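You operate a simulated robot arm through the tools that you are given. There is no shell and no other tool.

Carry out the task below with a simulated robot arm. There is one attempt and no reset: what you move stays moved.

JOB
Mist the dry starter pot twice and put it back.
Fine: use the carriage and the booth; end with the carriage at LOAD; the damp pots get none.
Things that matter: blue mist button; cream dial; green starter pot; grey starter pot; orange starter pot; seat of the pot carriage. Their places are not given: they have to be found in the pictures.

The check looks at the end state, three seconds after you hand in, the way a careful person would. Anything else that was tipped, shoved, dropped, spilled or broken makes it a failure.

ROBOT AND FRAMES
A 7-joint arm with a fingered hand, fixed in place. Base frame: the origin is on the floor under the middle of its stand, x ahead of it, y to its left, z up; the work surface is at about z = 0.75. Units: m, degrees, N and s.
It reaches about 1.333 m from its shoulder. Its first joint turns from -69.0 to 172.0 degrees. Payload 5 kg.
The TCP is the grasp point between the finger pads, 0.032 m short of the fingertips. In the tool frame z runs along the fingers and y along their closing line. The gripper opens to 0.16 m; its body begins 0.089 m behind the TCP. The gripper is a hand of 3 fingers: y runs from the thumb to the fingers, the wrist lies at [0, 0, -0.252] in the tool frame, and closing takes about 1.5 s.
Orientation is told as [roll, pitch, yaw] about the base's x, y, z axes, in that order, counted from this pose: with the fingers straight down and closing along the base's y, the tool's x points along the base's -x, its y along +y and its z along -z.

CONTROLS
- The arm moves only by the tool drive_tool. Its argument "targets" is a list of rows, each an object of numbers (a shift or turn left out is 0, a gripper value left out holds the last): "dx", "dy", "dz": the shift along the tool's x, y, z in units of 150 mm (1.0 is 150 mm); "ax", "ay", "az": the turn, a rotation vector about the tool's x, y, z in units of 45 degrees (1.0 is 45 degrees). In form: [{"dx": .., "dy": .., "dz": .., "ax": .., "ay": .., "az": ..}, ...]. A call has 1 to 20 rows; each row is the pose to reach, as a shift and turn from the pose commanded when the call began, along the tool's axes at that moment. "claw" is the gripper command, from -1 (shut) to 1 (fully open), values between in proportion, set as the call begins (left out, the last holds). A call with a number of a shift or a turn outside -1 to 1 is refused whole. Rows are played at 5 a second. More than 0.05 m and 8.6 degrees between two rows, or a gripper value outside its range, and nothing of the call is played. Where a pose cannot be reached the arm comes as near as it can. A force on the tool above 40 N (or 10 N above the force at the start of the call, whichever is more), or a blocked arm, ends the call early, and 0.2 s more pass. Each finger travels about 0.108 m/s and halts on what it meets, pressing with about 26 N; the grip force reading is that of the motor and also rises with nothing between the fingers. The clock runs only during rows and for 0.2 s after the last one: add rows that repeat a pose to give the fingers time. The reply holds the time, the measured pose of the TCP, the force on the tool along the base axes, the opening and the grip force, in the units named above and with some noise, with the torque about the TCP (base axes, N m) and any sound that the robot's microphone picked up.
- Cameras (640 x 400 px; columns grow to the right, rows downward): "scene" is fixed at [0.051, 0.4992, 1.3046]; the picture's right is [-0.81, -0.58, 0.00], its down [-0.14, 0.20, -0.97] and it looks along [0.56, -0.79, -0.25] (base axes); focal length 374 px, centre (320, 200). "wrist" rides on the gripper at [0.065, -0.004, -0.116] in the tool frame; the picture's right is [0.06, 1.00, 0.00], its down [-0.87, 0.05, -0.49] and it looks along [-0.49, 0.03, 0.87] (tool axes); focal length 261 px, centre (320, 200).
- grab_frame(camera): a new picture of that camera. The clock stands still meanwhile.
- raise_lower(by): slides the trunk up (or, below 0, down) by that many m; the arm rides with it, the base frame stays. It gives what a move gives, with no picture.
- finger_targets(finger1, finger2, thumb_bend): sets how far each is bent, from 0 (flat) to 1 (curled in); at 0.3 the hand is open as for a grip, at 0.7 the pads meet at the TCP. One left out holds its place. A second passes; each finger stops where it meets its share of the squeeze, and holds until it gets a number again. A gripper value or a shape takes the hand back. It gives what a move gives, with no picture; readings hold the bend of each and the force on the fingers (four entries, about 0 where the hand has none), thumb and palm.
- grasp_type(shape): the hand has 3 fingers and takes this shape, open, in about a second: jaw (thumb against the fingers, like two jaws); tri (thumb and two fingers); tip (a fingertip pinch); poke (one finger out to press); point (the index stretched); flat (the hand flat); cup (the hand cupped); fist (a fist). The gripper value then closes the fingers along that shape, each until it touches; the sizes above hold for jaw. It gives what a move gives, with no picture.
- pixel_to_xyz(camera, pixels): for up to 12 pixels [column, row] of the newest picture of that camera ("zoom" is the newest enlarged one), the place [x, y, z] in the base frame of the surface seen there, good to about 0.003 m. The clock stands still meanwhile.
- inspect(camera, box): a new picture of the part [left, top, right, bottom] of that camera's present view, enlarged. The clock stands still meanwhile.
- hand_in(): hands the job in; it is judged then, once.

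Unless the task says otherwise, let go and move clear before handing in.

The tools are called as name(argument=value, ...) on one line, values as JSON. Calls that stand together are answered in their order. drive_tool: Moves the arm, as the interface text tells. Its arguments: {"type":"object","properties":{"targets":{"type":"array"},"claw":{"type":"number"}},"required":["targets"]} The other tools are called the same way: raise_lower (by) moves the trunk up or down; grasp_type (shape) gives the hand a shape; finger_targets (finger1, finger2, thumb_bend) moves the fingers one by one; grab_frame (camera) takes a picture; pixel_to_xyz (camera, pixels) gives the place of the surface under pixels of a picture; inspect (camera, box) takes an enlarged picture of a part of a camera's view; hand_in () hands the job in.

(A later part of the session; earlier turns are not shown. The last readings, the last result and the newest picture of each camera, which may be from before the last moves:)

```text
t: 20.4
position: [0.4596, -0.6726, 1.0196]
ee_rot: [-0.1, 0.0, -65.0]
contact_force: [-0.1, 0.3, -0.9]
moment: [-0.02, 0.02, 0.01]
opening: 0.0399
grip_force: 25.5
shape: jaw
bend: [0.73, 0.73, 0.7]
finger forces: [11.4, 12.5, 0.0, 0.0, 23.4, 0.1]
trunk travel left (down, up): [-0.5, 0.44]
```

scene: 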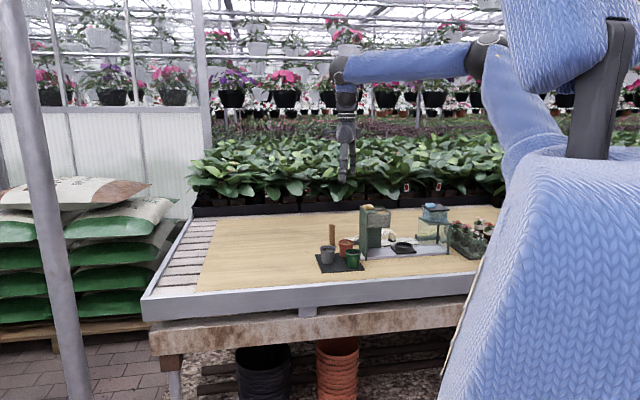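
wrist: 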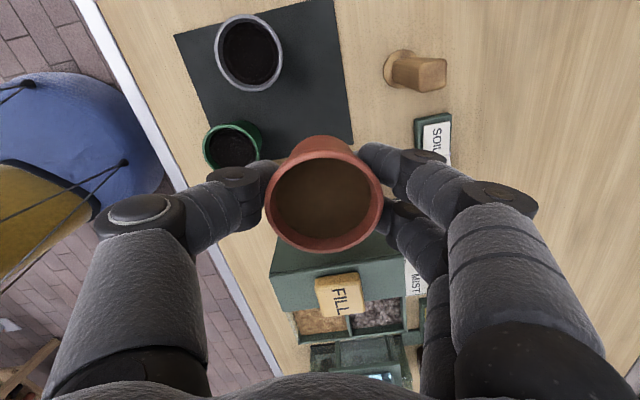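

The pot travelled fine to (0.46,-0.673,1.02). Now I'll rotate on to yaw ≈ +20°.

drive_tool(targets=[{"az": -0.157}, {"az": -0.315}, {"az": -0.472}, {"az": -0.63}, {"az": -0.787}, {"az": -0.944}])

drive_tool(targets=[{"az": -0.157}, {"az": -0.315}, {"az": -0.472}, {"az": -0.63}, {"az": -0.787}, {"az": -0.944}, {"az": -0.944}])

grab_frame(camera="wrist")

inspect(camera="scene", box=[330, 120, 500, 290])

```text
t: 21.8
position: [0.4583, -0.6725, 1.0195]
ee_rot: [0.0, 0.0, -22.5]
contact_force: [-1.0, -0.1, -0.2]
moment: [-0.01, 0.01, 0.02]
opening: 0.0398
grip_force: 25.9
shape: jaw
bend: [0.73, 0.73, 0.7]
finger forces: [11.4, 12.5, 0.0, 0.0, 23.3, 0.1]
trunk travel left (down, up): [-0.5, 0.44]
```

```text
t: 23.4
position: [0.4594, -0.6725, 1.0187]
ee_rot: [0.1, 0.1, 20.0]
contact_force: [0.0, 0.0, -1.0]
moment: [0.0, 0.01, 0.01]
opening: 0.0402
grip_force: 26.2
shape: jaw
bend: [0.73, 0.73, 0.7]
finger forces: [11.5, 12.5, 0.1, 0.1, 23.3, 0.0]
trunk travel left (down, up): [-0.5, 0.44]
```

```text
taken
```

wrist: 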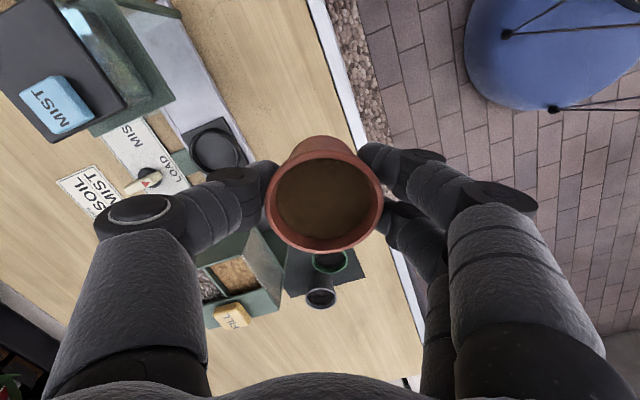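

```text
2.35 times, centred on (415, 205) of scene
```

zoom: 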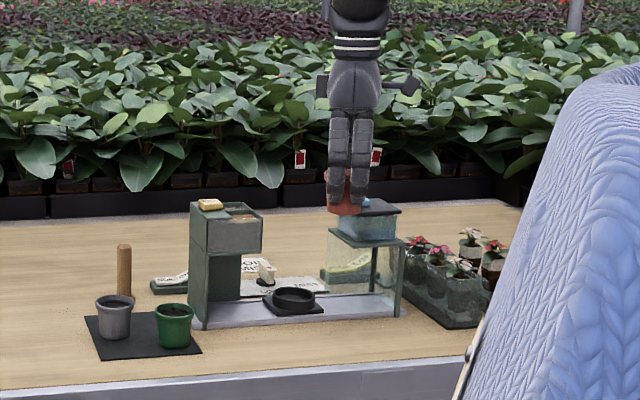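

Yaw +20° reached with the pot still upright. I'll measure the rim's centre in the hand at (267,198),(381,198),(323,150),(323,250) and refine the seat location.

pixel_to_xyz(camera="wrist", pixels=[[270, 200], [378, 200], [323, 155], [323, 246], [323, 200], [192, 150], [238, 150], [215, 130], [215, 168], [213, 150], [290, 160], [355, 160]])

inspect(camera="wrist", box=[150, 90, 280, 200])

```text
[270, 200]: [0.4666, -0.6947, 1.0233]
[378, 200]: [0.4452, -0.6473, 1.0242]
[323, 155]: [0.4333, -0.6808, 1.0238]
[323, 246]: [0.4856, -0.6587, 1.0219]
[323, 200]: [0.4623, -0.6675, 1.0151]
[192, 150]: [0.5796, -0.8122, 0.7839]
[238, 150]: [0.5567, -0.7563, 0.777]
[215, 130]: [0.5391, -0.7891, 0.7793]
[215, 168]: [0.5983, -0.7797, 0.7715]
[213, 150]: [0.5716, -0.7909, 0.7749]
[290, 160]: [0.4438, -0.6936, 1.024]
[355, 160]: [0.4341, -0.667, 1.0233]
```

```text
3.64 times, centred on (215, 145) of wrist
```

zoom: 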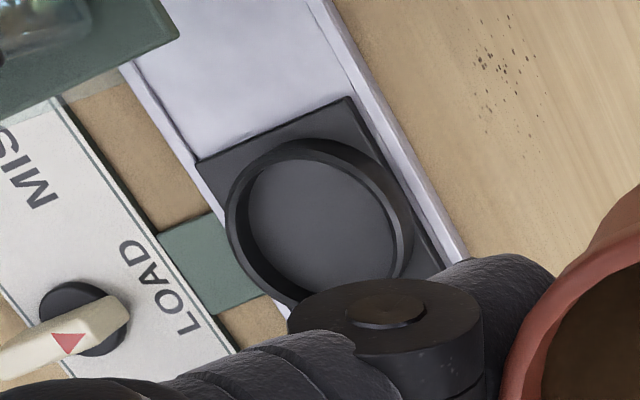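

Pot centre is within 2–3 mm of the TCP. I'll take more points on the ring's rim to pin the seat centre.

pixel_to_xyz(camera="zoom", pixels=[[231, 220], [406, 225], [305, 147], [385, 175], [248, 172], [252, 270], [320, 230], [350, 240], [290, 220], [345, 158], [397, 260], [280, 297]])

```text
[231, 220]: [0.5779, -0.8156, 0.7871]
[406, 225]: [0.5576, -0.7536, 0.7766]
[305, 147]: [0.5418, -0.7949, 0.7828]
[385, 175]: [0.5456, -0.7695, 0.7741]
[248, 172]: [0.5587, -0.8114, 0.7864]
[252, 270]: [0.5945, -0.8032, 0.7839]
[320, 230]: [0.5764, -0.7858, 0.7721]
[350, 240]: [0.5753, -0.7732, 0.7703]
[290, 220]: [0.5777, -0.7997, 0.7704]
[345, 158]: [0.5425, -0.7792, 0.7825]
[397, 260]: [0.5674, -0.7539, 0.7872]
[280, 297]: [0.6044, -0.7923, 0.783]
```

Ring circle fit gives the seat centre ≈ (0.571,-0.784). Moving horizontally above it at z≈1.02.

drive_tool(targets=[{"dx": -0.112, "dy": -0.242}, {"dx": -0.225, "dy": -0.485}, {"dx": -0.337, "dy": -0.727}, {"dx": -0.449, "dy": -0.969}, {"dx": -0.449, "dy": -0.969}, {"dx": -0.449, "dy": -0.969}])

grab_frame(camera="wrist")

inspect(camera="scene", box=[330, 130, 480, 270])

```text
t: 24.8
position: [0.5736, -0.783, 1.0194]
ee_rot: [0.1, 0.1, 19.8]
contact_force: [0.5, 0.0, -0.8]
moment: [0.01, 0.01, -0.03]
opening: 0.04
grip_force: 26.4
shape: jaw
bend: [0.73, 0.73, 0.7]
finger forces: [11.7, 12.6, 0.0, 0.0, 23.4, 0.1]
trunk travel left (down, up): [-0.5, 0.44]
```

```text
taken
```

wrist: 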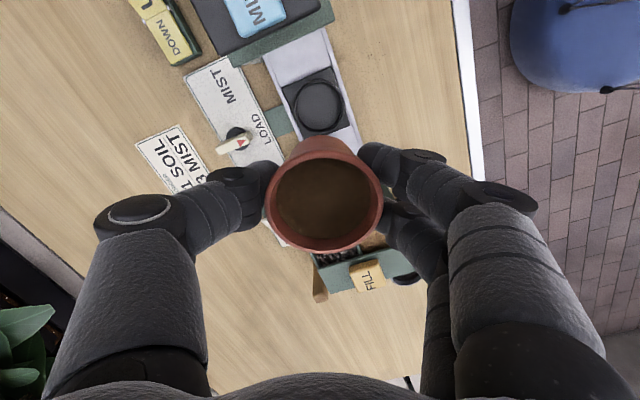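

```text
2.86 times, centred on (405, 200) of scene
```

zoom: 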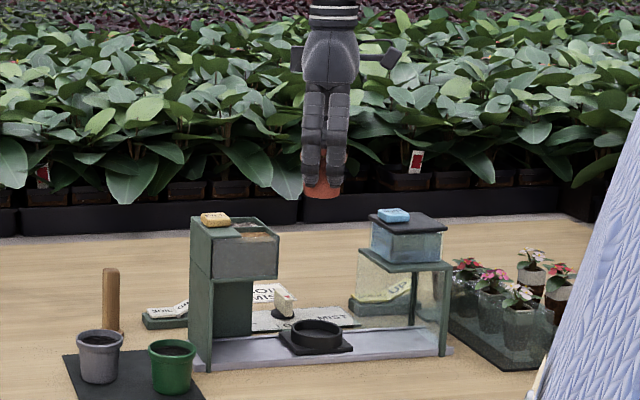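

Over the seat at yaw 20°, hopper on the right-bottom and booth above in the wrist view, pot centred. Descending to z≈0.90 and re-checking.

drive_tool(targets=[{"dz": 0.15}, {"dz": 0.3}, {"dz": 0.45}, {"dz": 0.6}, {"dz": 0.75}, {"dz": 0.795}, {"dz": 0.795}])

grab_frame(camera="wrist")

inspect(camera="scene", box=[340, 170, 470, 270])

```text
t: 26.4
position: [0.572, -0.7841, 0.8994]
ee_rot: [0.1, 0.0, 19.9]
contact_force: [0.3, 0.1, -0.3]
moment: [0.02, 0.01, 0.02]
opening: 0.04
grip_force: 25.4
shape: jaw
bend: [0.73, 0.73, 0.7]
finger forces: [11.7, 12.7, 0.0, 0.0, 23.3, 0.1]
trunk travel left (down, up): [-0.5, 0.44]
```

```text
taken
```

wrist: 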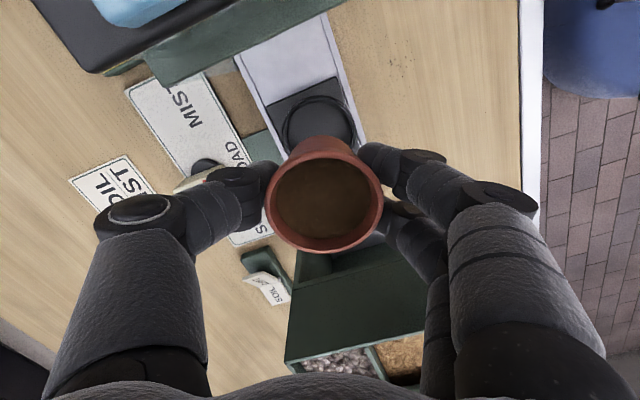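

```text
4.00 times, centred on (405, 220) of scene
```

zoom: 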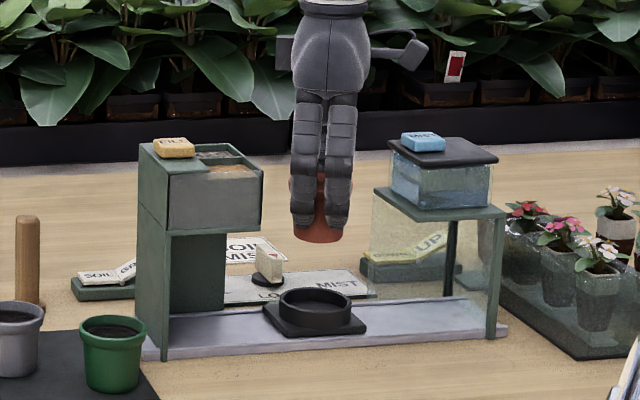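

Everything's clear so far; camera housing should pass in front of the mist button with about 1 cm. I'll check rim vs ring positions once more at this height.

pixel_to_xyz(camera="wrist", pixels=[[270, 200], [378, 200], [323, 155], [323, 246], [290, 160], [355, 160], [290, 238], [358, 238], [290, 120], [320, 98], [347, 120], [302, 104]])

pixel_to_xyz(camera="scene", pixels=[[396, 240], [415, 242], [405, 237], [424, 207], [425, 203], [418, 204], [430, 206], [420, 207]])

```text
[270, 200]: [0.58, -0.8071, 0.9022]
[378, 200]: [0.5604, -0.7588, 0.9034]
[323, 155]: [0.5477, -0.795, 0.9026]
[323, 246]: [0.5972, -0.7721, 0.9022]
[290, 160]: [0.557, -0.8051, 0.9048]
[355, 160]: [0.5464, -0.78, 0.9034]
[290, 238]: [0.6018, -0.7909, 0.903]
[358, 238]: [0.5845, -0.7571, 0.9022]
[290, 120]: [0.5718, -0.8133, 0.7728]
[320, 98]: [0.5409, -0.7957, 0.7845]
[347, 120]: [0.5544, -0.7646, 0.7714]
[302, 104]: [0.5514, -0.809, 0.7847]
```

```text
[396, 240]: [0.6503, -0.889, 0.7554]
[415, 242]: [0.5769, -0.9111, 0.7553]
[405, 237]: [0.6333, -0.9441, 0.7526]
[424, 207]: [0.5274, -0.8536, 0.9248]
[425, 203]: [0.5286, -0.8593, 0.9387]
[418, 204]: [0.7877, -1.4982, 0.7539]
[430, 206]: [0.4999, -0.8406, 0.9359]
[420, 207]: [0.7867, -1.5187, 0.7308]
```

Pot centre (0.572,-0.783) vs seat (0.571,-0.784): aligned. Lowering to just above the seat floor.

drive_tool(targets=[{"dz": 0.12}, {"dz": 0.24}, {"dz": 0.34}, {"dz": 0.42}, {"dz": 0.475}, {"dz": 0.475}])

grab_frame(camera="wrist")

inspect(camera="scene", box=[360, 190, 450, 260])

```text
t: 27.8
position: [0.57, -0.786, 0.8301]
ee_rot: [0.2, 0.1, 19.8]
contact_force: [0.4, -0.2, -0.6]
moment: [0.0, 0.0, 0.0]
opening: 0.0398
grip_force: 26.2
shape: jaw
bend: [0.73, 0.73, 0.7]
finger forces: [11.7, 12.8, 0.1, 0.0, 23.2, 0.0]
trunk travel left (down, up): [-0.5, 0.44]
```

```text
taken
```

wrist: 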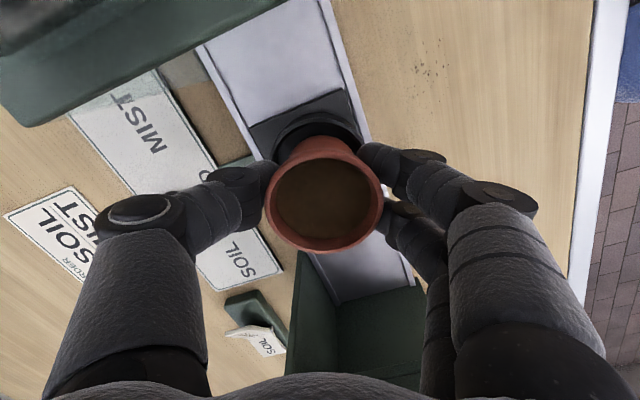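

```text
5.71 times, centred on (405, 225) of scene
```

zoom: 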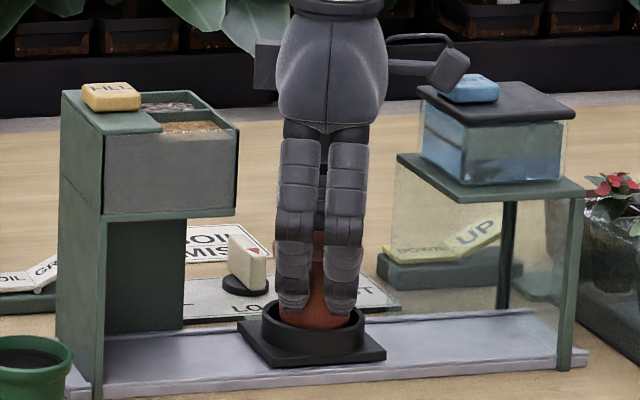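

The pot base is entering the ring and the camera housing is next to but in front of the button. Lowering the last 8 mm in small steps.

drive_tool(targets=[{"dz": 0.02}, {"dz": 0.04}, {"dz": 0.05}, {"dz": 0.05}])

inspect(camera="scene", box=[360, 190, 450, 260])

```text
t: 28.8
position: [0.5728, -0.7859, 0.8222]
ee_rot: [0.1, 0.1, 19.8]
contact_force: [-0.7, 0.5, 0.1]
moment: [0.0, 0.03, 0.0]
opening: 0.04
grip_force: 25.9
shape: jaw
bend: [0.73, 0.73, 0.7]
finger forces: [11.7, 12.5, 0.0, 0.0, 23.3, 0.0]
trunk travel left (down, up): [-0.5, 0.44]
```

```text
5.71 times, centred on (405, 225) of scene
```

zoom: 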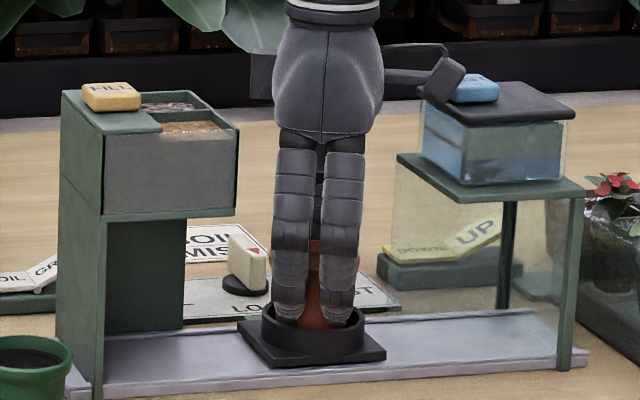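

No contact force yet with the base at about z≈0.771. Lowering another 2 mm in fine steps to feel the seat.

drive_tool(targets=[{"dz": 0.007}, {"dz": 0.013}, {"dz": 0.013}])

inspect(camera="scene", box=[385, 225, 425, 260])

```text
t: 29.6
position: [0.572, -0.786, 0.8221]
ee_rot: [0.0, 0.0, 19.9]
contact_force: [2.2, -2.8, 14.4]
moment: [-0.02, -0.07, -0.03]
opening: 0.0404
grip_force: 25.9
shape: jaw
bend: [0.74, 0.74, 0.7]
finger forces: [12.0, 13.7, 0.0, 0.0, 28.1, 0.0]
trunk travel left (down, up): [-0.5, 0.44]
```

```text
11.43 times, centred on (405, 242) of scene
```

zoom: 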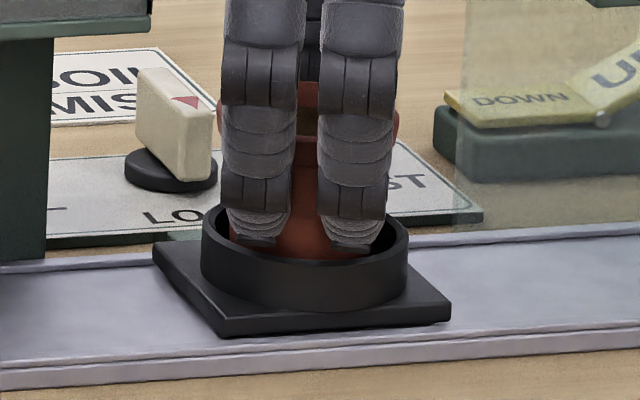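

Contact registered: 14 N upward, so the pot sits on the seat floor. I'll ease up ~1.5 mm while opening slightly to release.

drive_tool(targets=[{"dz": -0.01}, {"dz": -0.013}, {"dz": -0.02}, {"dz": -0.02}], claw=-0.3)

inspect(camera="scene", box=[370, 200, 440, 260])

grab_frame(camera="wrist")

```text
t: 30.6
position: [0.5723, -0.7865, 0.8228]
ee_rot: [0.1, 0.2, 19.8]
contact_force: [0.3, 0.0, 0.4]
moment: [0.03, -0.02, 0.01]
opening: 0.0554
grip_force: 0.1
shape: jaw
bend: [0.73, 0.73, 0.7]
finger forces: [0.0, 0.0, 0.1, 0.0, 0.1, 0.0]
trunk travel left (down, up): [-0.5, 0.44]
```

```text
6.67 times, centred on (405, 230) of scene
```

zoom: 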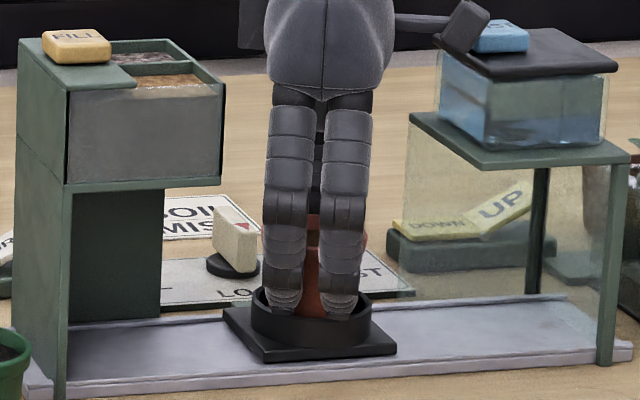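

```text
taken
```

wrist: 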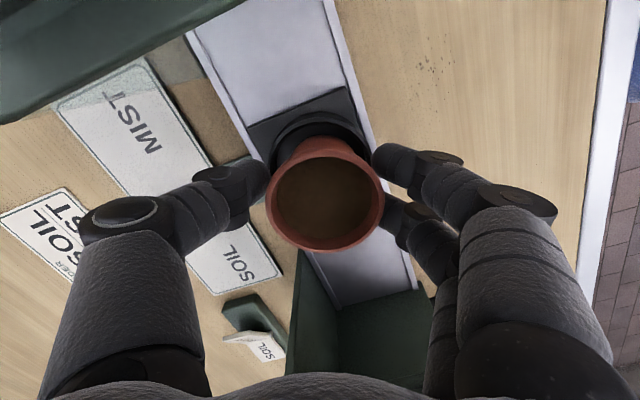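

The pot is released (zero finger forces) and sits in the ring. I'll open to ~80 mm while rising slightly, then lift straight out.

drive_tool(targets=[{"dz": -0.02}, {"dz": -0.03}, {"dz": -0.03}, {"dz": -0.03}], claw=0.0)

grab_frame(camera="wrist")

inspect(camera="scene", box=[370, 200, 440, 260])

```text
t: 31.6
position: [0.5726, -0.7857, 0.8266]
ee_rot: [0.0, 0.1, 19.8]
contact_force: [0.1, -0.9, 0.0]
moment: [0.0, -0.06, -0.02]
opening: 0.0793
grip_force: 0.0
shape: jaw
bend: [0.72, 0.72, 0.7]
finger forces: [0.0, 0.0, 0.0, 0.0, 0.0, 0.0]
trunk travel left (down, up): [-0.5, 0.44]
```

```text
taken
```

wrist: 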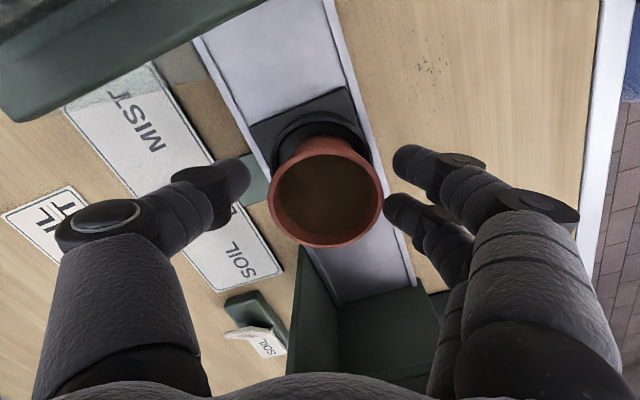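

```text
6.67 times, centred on (405, 230) of scene
```

zoom: 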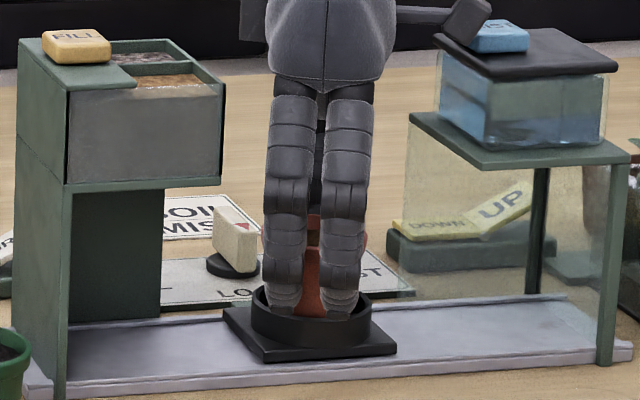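

Both sides are clear of the rim (left gap (250,180), right gap (388,200)). Lifting straight up to z≈1.02.

drive_tool(targets=[{"dz": -0.1}, {"dz": -0.2}, {"dz": -0.35}, {"dz": -0.55}, {"dz": -0.75}, {"dz": -1.0}])

drive_tool(targets=[{"dz": -0.15}, {"dz": -0.3}, {"dz": -0.3}])

grab_frame(camera="wrist")

inspect(camera="scene", box=[360, 190, 450, 260])

```text
t: 33.0
position: [0.5708, -0.7827, 0.9788]
ee_rot: [0.0, 0.1, 19.8]
contact_force: [-0.8, -0.1, -0.3]
moment: [-0.07, 0.02, 0.0]
opening: 0.0792
grip_force: 0.0
shape: jaw
bend: [0.72, 0.72, 0.7]
finger forces: [0.0, 0.0, 0.0, 0.0, 0.1, 0.0]
trunk travel left (down, up): [-0.5, 0.44]
```

```text
t: 33.8
position: [0.572, -0.7872, 1.0222]
ee_rot: [0.1, 0.0, 19.9]
contact_force: [0.4, 0.6, 0.5]
moment: [-0.02, 0.0, -0.01]
opening: 0.0795
grip_force: 0.1
shape: jaw
bend: [0.72, 0.72, 0.7]
finger forces: [0.1, 0.0, 0.0, 0.0, 0.0, 0.0]
trunk travel left (down, up): [-0.5, 0.44]
```

```text
taken
```

wrist: 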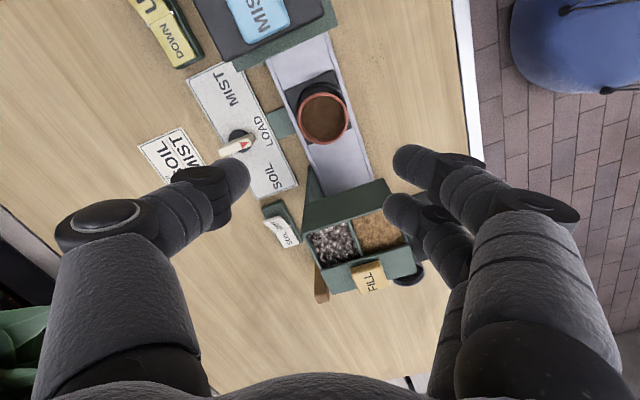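

```text
5.71 times, centred on (405, 225) of scene
```

zoom: 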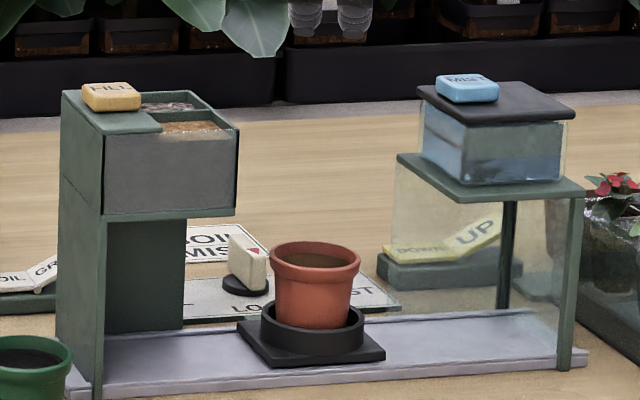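

The pot sits upright in the carriage at LOAD. Next, I'll move above the dial and turn the hand to yaw -45° so the fingers close across the fin.

drive_tool(targets=[{"dx": -0.075, "dy": -0.148, "az": 0.144}, {"dx": -0.15, "dy": -0.296, "az": 0.289}, {"dx": -0.225, "dy": -0.444, "az": 0.433}, {"dx": -0.3, "dy": -0.592, "az": 0.578}, {"dx": -0.376, "dy": -0.74, "az": 0.722}])

drive_tool(targets=[{"az": 0.144}, {"az": 0.289}, {"az": 0.433}, {"az": 0.578}, {"az": 0.722}, {"az": 0.722}])

grab_frame(camera="wrist")

```text
t: 35.0
position: [0.664, -0.873, 1.0191]
ee_rot: [0.1, 0.2, -12.9]
contact_force: [-0.1, -0.1, 0.4]
moment: [0.02, 0.04, 0.0]
opening: 0.0794
grip_force: 0.1
shape: jaw
bend: [0.72, 0.72, 0.7]
finger forces: [0.0, 0.1, 0.0, 0.0, 0.0, 0.0]
trunk travel left (down, up): [-0.5, 0.44]
```

```text
t: 36.4
position: [0.6632, -0.8702, 1.0202]
ee_rot: [0.1, 0.1, -45.1]
contact_force: [-0.2, -0.9, 0.2]
moment: [0.01, -0.01, 0.02]
opening: 0.0794
grip_force: 0.0
shape: jaw
bend: [0.72, 0.72, 0.7]
finger forces: [0.0, 0.0, 0.1, 0.0, 0.1, 0.1]
trunk travel left (down, up): [-0.5, 0.44]
```

```text
taken
```

wrist: 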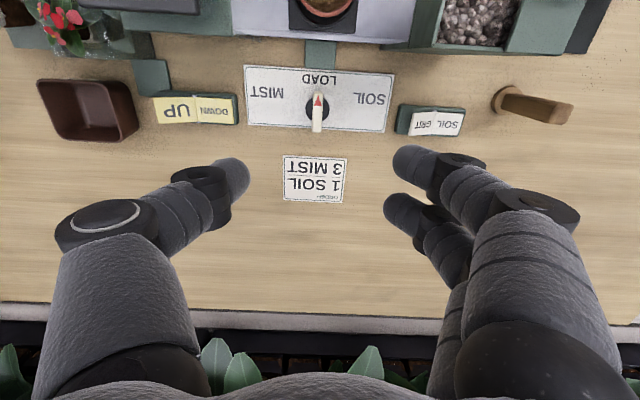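

The dial is centred at (318,107) between the thumb and fingers. I'll zoom to measure its axis and the label angles.

inspect(camera="wrist", box=[240, 55, 400, 155])

```text
4.00 times, centred on (320, 105) of wrist
```

zoom: 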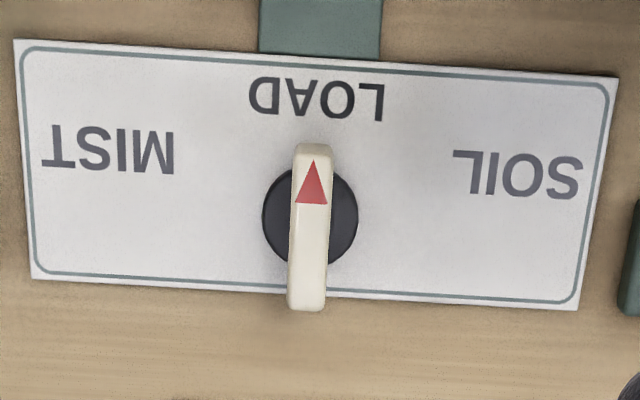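

pixel_to_xyz(camera="zoom", pixels=[[314, 150], [307, 300], [310, 225], [295, 225], [326, 225], [265, 215], [355, 215], [310, 170], [108, 150], [316, 98], [518, 172], [308, 285]])

```text
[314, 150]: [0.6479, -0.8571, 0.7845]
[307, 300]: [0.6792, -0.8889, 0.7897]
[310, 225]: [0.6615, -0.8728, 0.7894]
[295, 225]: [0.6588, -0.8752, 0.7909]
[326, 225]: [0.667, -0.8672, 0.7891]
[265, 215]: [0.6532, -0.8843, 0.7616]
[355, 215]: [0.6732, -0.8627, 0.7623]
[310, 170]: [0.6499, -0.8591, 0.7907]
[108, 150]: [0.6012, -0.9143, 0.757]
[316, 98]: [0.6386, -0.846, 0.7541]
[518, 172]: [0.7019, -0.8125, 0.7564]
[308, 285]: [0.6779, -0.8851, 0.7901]
```

Dial axis ≈ (0.664,-0.8735), fin ~44 mm long, 11.5 mm thick, top z≈0.790; MIST lies ~78° to the left of LOAD. Narrowing to 60 mm and descending in two stages.

drive_tool(targets=[{"dx": -0.0165, "dy": -0.01, "dz": 0.15}, {"dx": -0.0165, "dy": -0.01, "dz": 0.35}, {"dx": -0.0165, "dy": -0.01, "dz": 0.55}, {"dx": -0.0165, "dy": -0.01, "dz": 0.75}, {"dx": -0.0165, "dy": -0.01, "dz": 0.9}, {"dx": -0.0165, "dy": -0.01, "dz": 0.9}], claw=-0.25)

grab_frame(camera="wrist")

inspect(camera="scene", box=[350, 180, 450, 260])

```text
t: 37.8
position: [0.662, -0.8742, 0.8852]
ee_rot: [-0.1, 0.1, -45.1]
contact_force: [1.2, 0.5, -0.2]
moment: [-0.03, 0.02, 0.0]
opening: 0.0606
grip_force: 0.1
shape: jaw
bend: [0.73, 0.73, 0.7]
finger forces: [0.1, 0.0, 0.0, 0.0, 0.0, 0.0]
trunk travel left (down, up): [-0.5, 0.44]
```

```text
taken
```

wrist: 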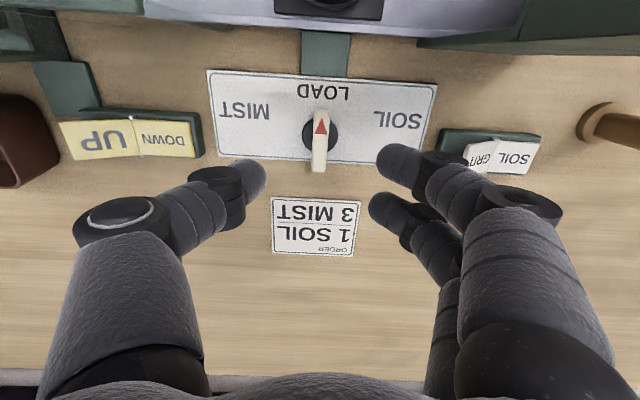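

```text
5.00 times, centred on (400, 220) of scene
```

zoom: 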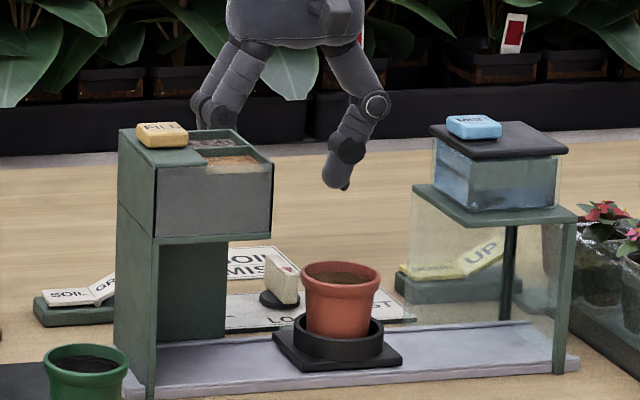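

The thumb and fingers straddle the fin with nothing in the way. Descending to z≈0.798 in small steps.

drive_tool(targets=[{"dz": 0.15}, {"dz": 0.3}, {"dz": 0.42}, {"dz": 0.52}, {"dz": 0.58}, {"dz": 0.58}])

grab_frame(camera="wrist")

inspect(camera="scene", box=[350, 180, 450, 260])

```text
t: 39.2
position: [0.6634, -0.8727, 0.7998]
ee_rot: [-0.1, 0.1, -45.2]
contact_force: [-0.5, 0.5, -0.6]
moment: [0.01, -0.04, -0.03]
opening: 0.0604
grip_force: 0.0
shape: jaw
bend: [0.73, 0.73, 0.7]
finger forces: [0.1, 0.0, 0.0, 0.0, 0.1, 0.0]
trunk travel left (down, up): [-0.5, 0.44]
```

```text
taken
```

wrist: 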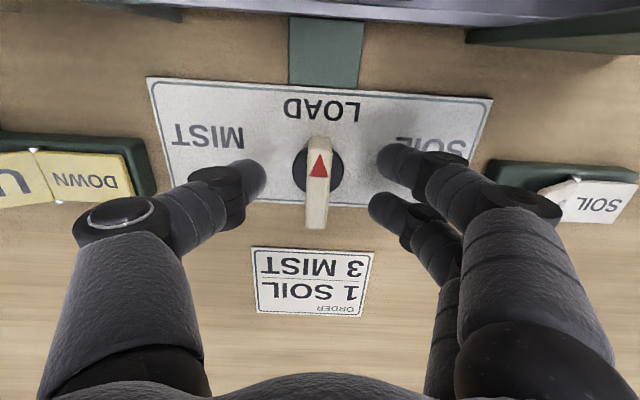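

```text
5.00 times, centred on (400, 220) of scene
```

zoom: 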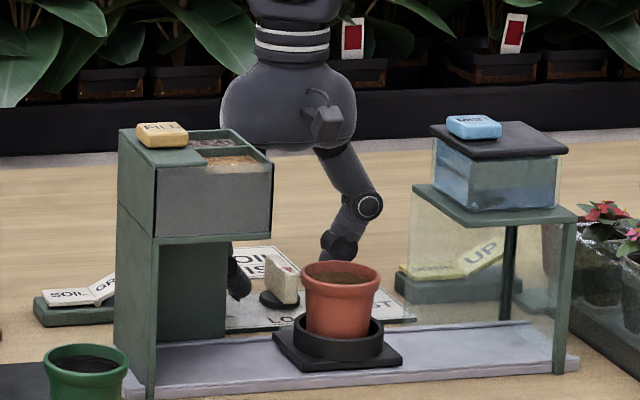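

The fin (rows 140–228, col ~318) lies between thumb and fingers. Closing on it.

drive_tool(targets=[{"dz": 0}, {"dz": 0}, {"dz": 0}, {"dz": 0}, {"dz": 0}, {"dz": 0}], claw=-1.0)

grab_frame(camera="wrist")

inspect(camera="scene", box=[350, 180, 450, 260])

```text
t: 40.6
position: [0.663, -0.8739, 0.7995]
ee_rot: [0.0, 0.1, -45.1]
contact_force: [-1.9, -0.4, -2.8]
moment: [-0.01, 0.0, 0.01]
opening: 0.0076
grip_force: 26.1
shape: jaw
bend: [0.71, 0.71, 0.7]
finger forces: [11.2, 11.1, 0.1, 0.0, 23.0, 0.0]
trunk travel left (down, up): [-0.5, 0.44]
```

```text
taken
```

wrist: 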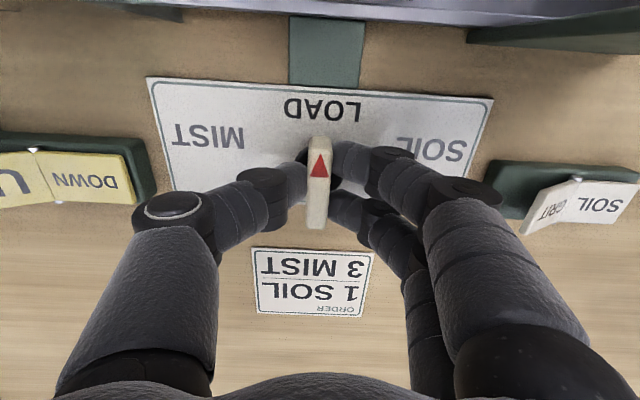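

```text
5.00 times, centred on (400, 220) of scene
```

zoom: 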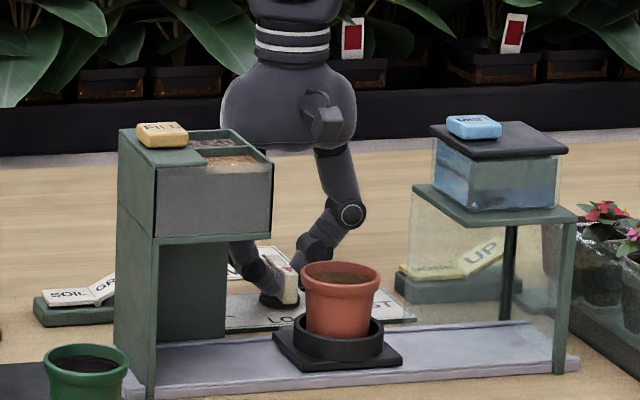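

Firm grip on the fin (11/11/23 N). I'll turn it counter-clockwise (toward MIST) by 30° first and read moments and sound.

drive_tool(targets=[{"az": -0.11}, {"az": -0.22}, {"az": -0.33}, {"az": -0.44}, {"az": -0.55}, {"az": -0.667}, {"az": -0.667}])

grab_frame(camera="wrist")

inspect(camera="scene", box=[350, 180, 450, 260])

```text
t: 42.2
position: [0.6629, -0.8731, 0.7995]
ee_rot: [-0.1, 0.2, -15.1]
contact_force: [-11.4, 1.4, -1.3]
moment: [0.05, 0.24, 0.0]
opening: 0.0079
grip_force: 26.5
shape: jaw
bend: [0.71, 0.71, 0.7]
finger forces: [11.6, 12.1, 0.0, 0.0, 26.0, 0.1]
trunk travel left (down, up): [-0.5, 0.44]
```

```text
taken
```

wrist: 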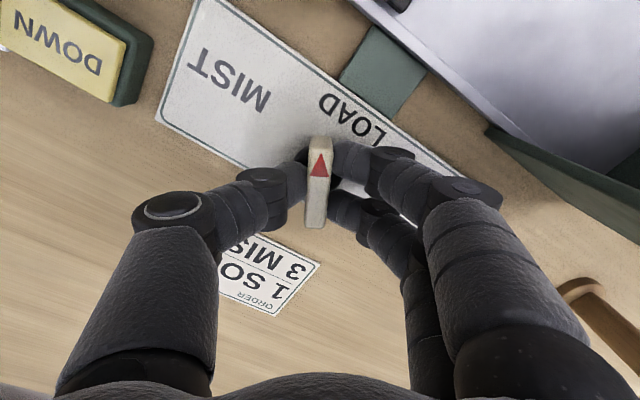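

```text
5.00 times, centred on (400, 220) of scene
```

zoom: 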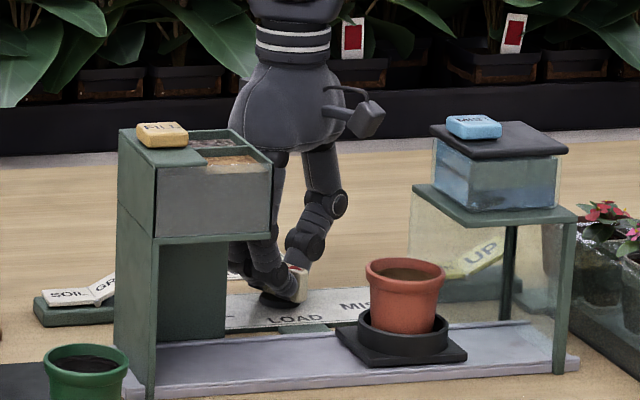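

The carriage is moving toward the booth with the dial, but there's an 11 N side load in -x from a small axis offset. I'll relieve it by shifting about 1 mm and see.

drive_tool(targets=[{"dx": 0.0032, "dy": -0.0009}, {"dx": 0.0065, "dy": -0.0017}, {"dx": 0.0065, "dy": -0.0017}])

inspect(camera="scene", box=[350, 180, 450, 260])

```text
t: 43.0
position: [0.6622, -0.8742, 0.7995]
ee_rot: [0.1, 0.0, -15.1]
contact_force: [-6.3, 1.9, -4.6]
moment: [0.05, 0.15, -0.02]
opening: 0.0077
grip_force: 26.1
shape: jaw
bend: [0.71, 0.71, 0.7]
finger forces: [12.2, 12.1, 0.0, 0.1, 24.4, 0.1]
trunk travel left (down, up): [-0.5, 0.44]
```

```text
5.00 times, centred on (400, 220) of scene
```

zoom: 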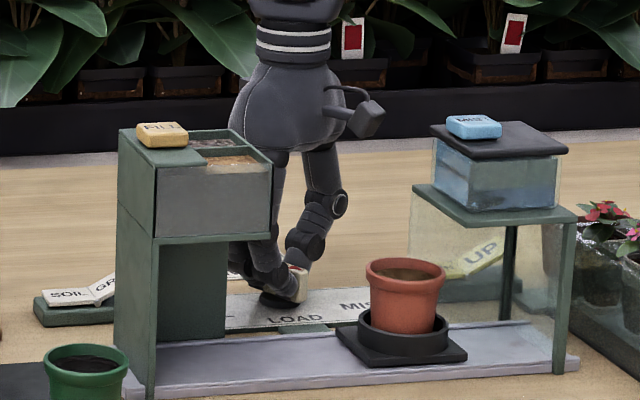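

Shifting 1 mm halved the load (≈5 N/mm), and 30° of dial moved the carriage ≈47 mm, so MIST should be near 75°. Continuing 22.5° with a small compensating shift.

drive_tool(targets=[{"dx": 0.004, "dy": -0.0012, "az": -0.1}, {"dx": 0.006, "dy": -0.0024, "az": -0.2}, {"dx": 0.009, "dy": -0.0036, "az": -0.3}, {"dx": 0.011, "dy": -0.0042, "az": -0.4}, {"dx": 0.0125, "dy": -0.0047, "az": -0.5}, {"dx": 0.0125, "dy": -0.0047, "az": -0.5}])

inspect(camera="scene", box=[350, 180, 450, 260])

grab_frame(camera="wrist")

```text
t: 44.4
position: [0.6609, -0.8746, 0.7993]
ee_rot: [-0.1, 0.0, 7.6]
contact_force: [8.8, -5.1, -3.0]
moment: [-0.12, -0.16, -0.04]
opening: 0.0074
grip_force: 26.5
shape: jaw
bend: [0.71, 0.71, 0.7]
finger forces: [11.1, 10.6, 0.0, 0.0, 28.4, 0.0]
trunk travel left (down, up): [-0.5, 0.44]
```

```text
5.00 times, centred on (400, 220) of scene
```

zoom: 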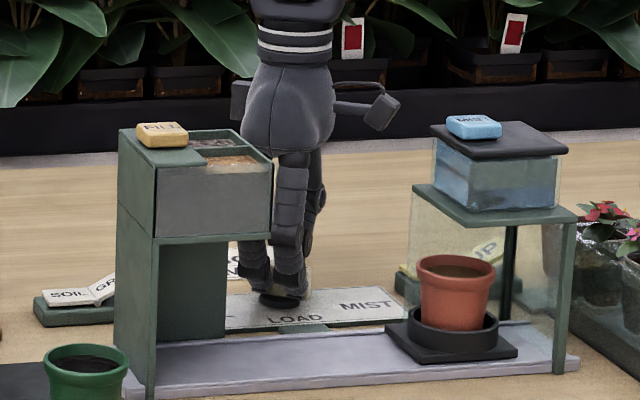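

```text
taken
```

wrist: 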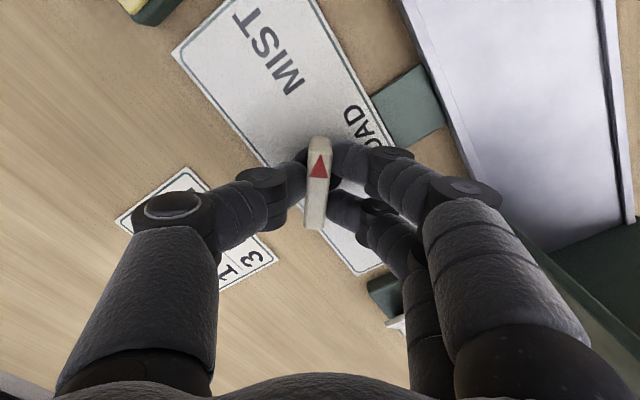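

Force flipped to +9/-5 N, so the compensation was slightly too much; the carriage is entering the booth. I'll turn the remaining ~22° with a corrective shift.

drive_tool(targets=[{"dx": -0.003, "dy": -0.004, "az": -0.1}, {"dx": -0.0053, "dy": -0.006, "az": -0.2}, {"dx": -0.0053, "dy": -0.008, "az": -0.3}, {"dx": -0.0053, "dy": -0.0108, "az": -0.4}, {"dx": -0.0053, "dy": -0.0108, "az": -0.5}, {"dx": -0.0053, "dy": -0.0108, "az": -0.5}])

inspect(camera="scene", box=[350, 180, 450, 260])

grab_frame(camera="wrist")

```text
t: 45.8
position: [0.6612, -0.8752, 0.8]
ee_rot: [0.2, 0.1, 29.8]
contact_force: [0.1, 7.5, -4.5]
moment: [0.17, 0.17, -0.73]
opening: 0.008
grip_force: 26.1
shape: jaw
bend: [0.71, 0.71, 0.7]
finger forces: [23.9, 10.0, 0.1, 0.0, 26.3, 0.0]
trunk travel left (down, up): [-0.5, 0.44]
```

```text
5.00 times, centred on (400, 220) of scene
```

zoom: 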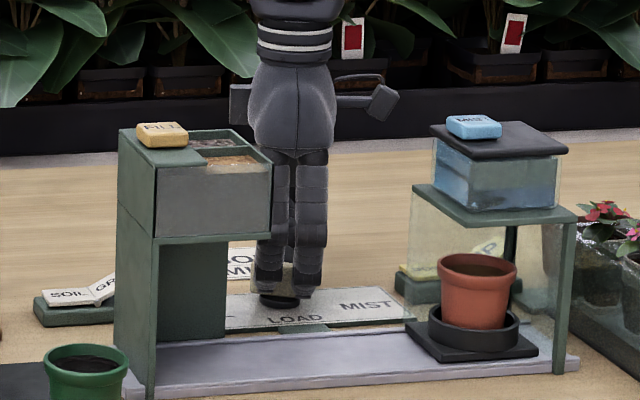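

```text
taken
```

wrist: 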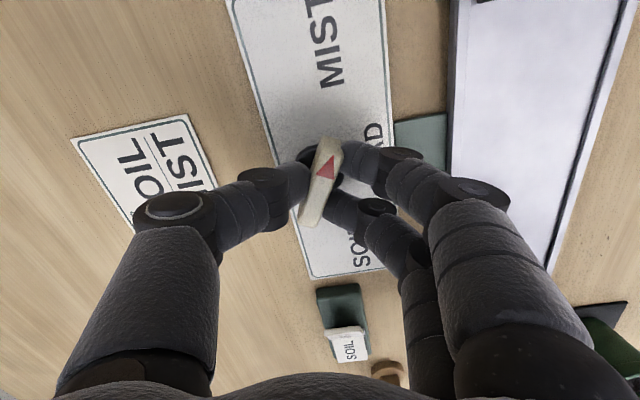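

The fin has twisted ~12° back in my grip with a -0.73 N·m moment, so the dial seems to have hit its stop at about 60°. I'll measure where the carriage is relative to the booth.

inspect(camera="scene", box=[410, 200, 470, 260])

inspect(camera="wrist", box=[260, 100, 400, 240])

```text
6.67 times, centred on (440, 230) of scene
```

zoom: 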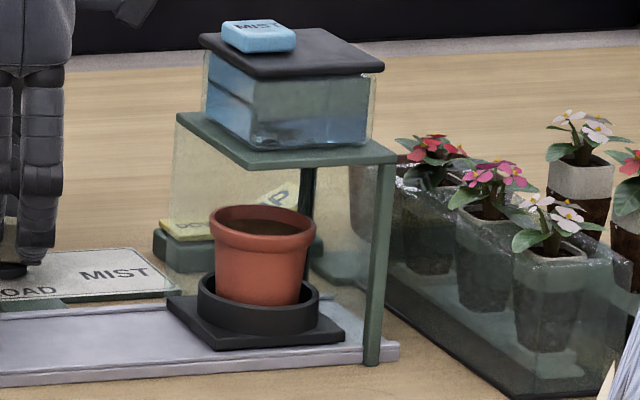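

```text
2.86 times, centred on (330, 170) of wrist
```

zoom: 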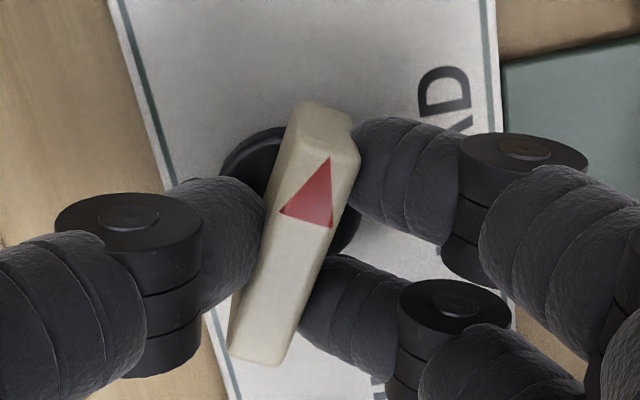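

pixel_to_xyz(camera="zoom", pixels=[[325, 128], [258, 345], [295, 235], [312, 200], [280, 290]])

pixel_to_xyz(camera="scene", pixels=[[424, 235], [439, 236], [431, 232], [432, 236], [432, 234], [416, 246], [444, 251], [422, 245], [440, 246]])

```text
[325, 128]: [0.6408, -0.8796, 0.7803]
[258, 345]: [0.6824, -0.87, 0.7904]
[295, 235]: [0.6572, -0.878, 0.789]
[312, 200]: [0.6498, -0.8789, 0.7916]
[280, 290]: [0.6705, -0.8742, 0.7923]
```

```text
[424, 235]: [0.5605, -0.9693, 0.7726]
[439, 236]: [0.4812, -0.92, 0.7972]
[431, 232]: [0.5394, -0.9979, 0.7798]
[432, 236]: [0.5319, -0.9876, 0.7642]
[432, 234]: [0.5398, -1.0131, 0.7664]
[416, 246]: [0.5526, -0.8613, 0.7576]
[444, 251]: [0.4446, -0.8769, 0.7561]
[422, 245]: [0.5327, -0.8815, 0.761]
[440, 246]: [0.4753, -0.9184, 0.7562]
```

The fin now points at azimuth ≈193°, i.e. about 58–60° from LOAD. I need a fresh scene frame to measure the carriage.

grab_frame(camera="scene")

pixel_to_xyz(camera="scene", pixels=[[424, 235], [439, 236], [431, 232], [432, 236], [432, 234], [416, 246], [443, 251], [424, 246], [438, 247], [430, 240]])

```text
taken
```

scene: 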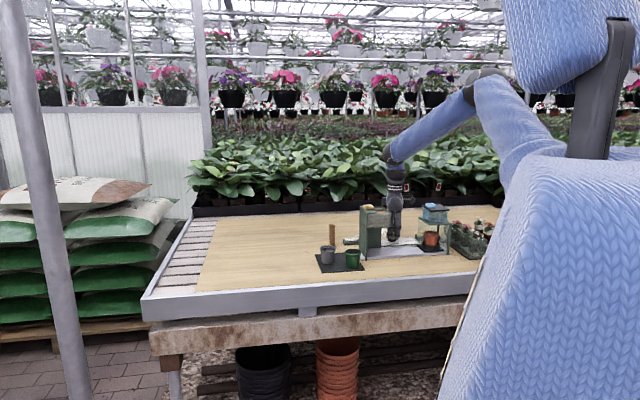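

```text
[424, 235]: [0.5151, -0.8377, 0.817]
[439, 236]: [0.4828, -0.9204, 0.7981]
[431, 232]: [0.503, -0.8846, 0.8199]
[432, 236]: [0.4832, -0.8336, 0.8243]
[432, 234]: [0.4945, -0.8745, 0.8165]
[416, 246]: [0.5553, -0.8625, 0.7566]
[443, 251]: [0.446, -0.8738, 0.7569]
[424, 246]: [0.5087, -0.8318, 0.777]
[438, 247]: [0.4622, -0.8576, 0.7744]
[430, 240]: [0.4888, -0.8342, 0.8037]
```

The pot is under the booth (rim centre ≈ (0.493,-0.859)) and the dial is against its MIST stop. I'll back the hand off ~12° to relax the twist before letting go.

drive_tool(targets=[{"az": 0.09}, {"az": 0.18}, {"az": 0.26}, {"az": 0.26}])

inspect(camera="wrist", box=[260, 100, 400, 240])

inspect(camera="scene", box=[350, 180, 450, 260])

```text
t: 46.8
position: [0.6617, -0.8751, 0.7999]
ee_rot: [0.1, 0.2, 18.1]
contact_force: [0.7, 0.7, -0.4]
moment: [0.07, -0.01, 0.07]
opening: 0.0076
grip_force: 26.0
shape: jaw
bend: [0.71, 0.71, 0.7]
finger forces: [12.5, 12.9, 0.0, 0.0, 24.6, 0.0]
trunk travel left (down, up): [-0.5, 0.44]
```

```text
2.86 times, centred on (330, 170) of wrist
```

zoom: 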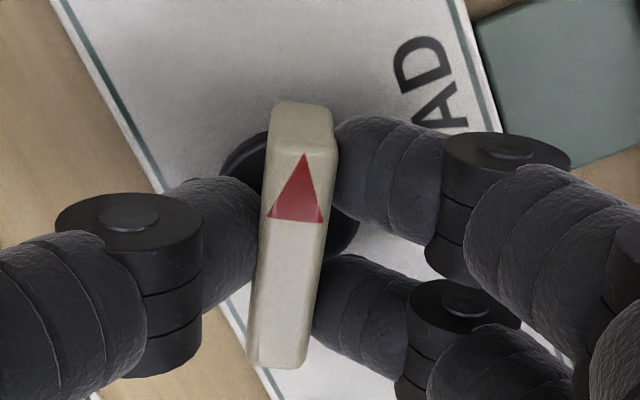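

```text
5.00 times, centred on (400, 220) of scene
```

zoom: 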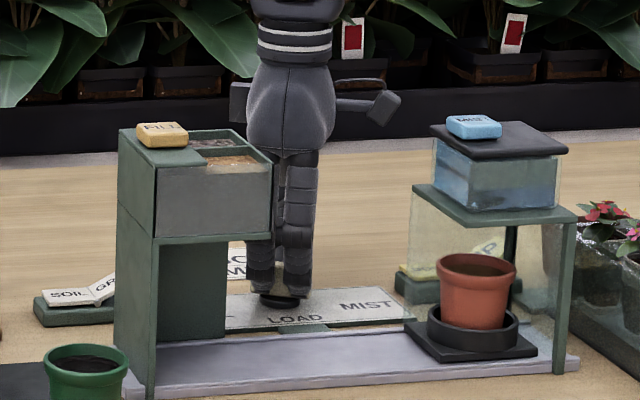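

The twist is gone (0.07 N·m) and the carriage stayed put. Opening and lifting off the dial.

drive_tool(targets=[{"dz": 0}, {"dz": 0}, {"dz": 0}, {"dz": 0}], claw=-0.25)

drive_tool(targets=[{"dz": -0.1}, {"dz": -0.25}, {"dz": -0.5}, {"dz": -0.75}, {"dz": -1.0}, {"dz": -1.0}])

grab_frame(camera="wrist")

inspect(camera="scene", box=[350, 180, 450, 260])

```text
t: 47.8
position: [0.6613, -0.8743, 0.7998]
ee_rot: [0.1, 0.1, 18.2]
contact_force: [0.3, 0.6, 0.1]
moment: [0.01, -0.01, 0.0]
opening: 0.0595
grip_force: 0.1
shape: jaw
bend: [0.73, 0.73, 0.7]
finger forces: [0.0, 0.1, 0.0, 0.1, 0.0, 0.0]
trunk travel left (down, up): [-0.5, 0.44]
```

```text
t: 49.2
position: [0.6614, -0.8732, 0.9503]
ee_rot: [0.2, 0.1, 18.2]
contact_force: [-0.4, 0.2, -0.7]
moment: [0.02, -0.01, -0.04]
opening: 0.0597
grip_force: 0.0
shape: jaw
bend: [0.73, 0.73, 0.7]
finger forces: [0.0, 0.0, 0.0, 0.1, 0.0, 0.0]
trunk travel left (down, up): [-0.5, 0.44]
```

```text
taken
```

wrist: 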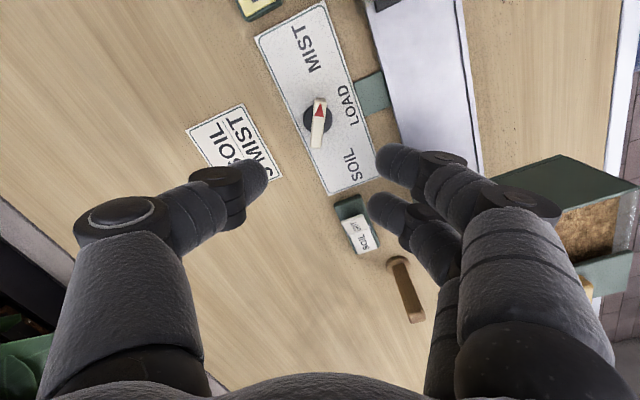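

```text
5.00 times, centred on (400, 220) of scene
```

zoom: 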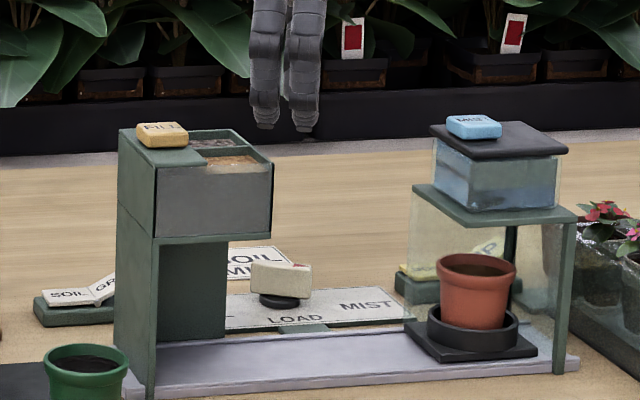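

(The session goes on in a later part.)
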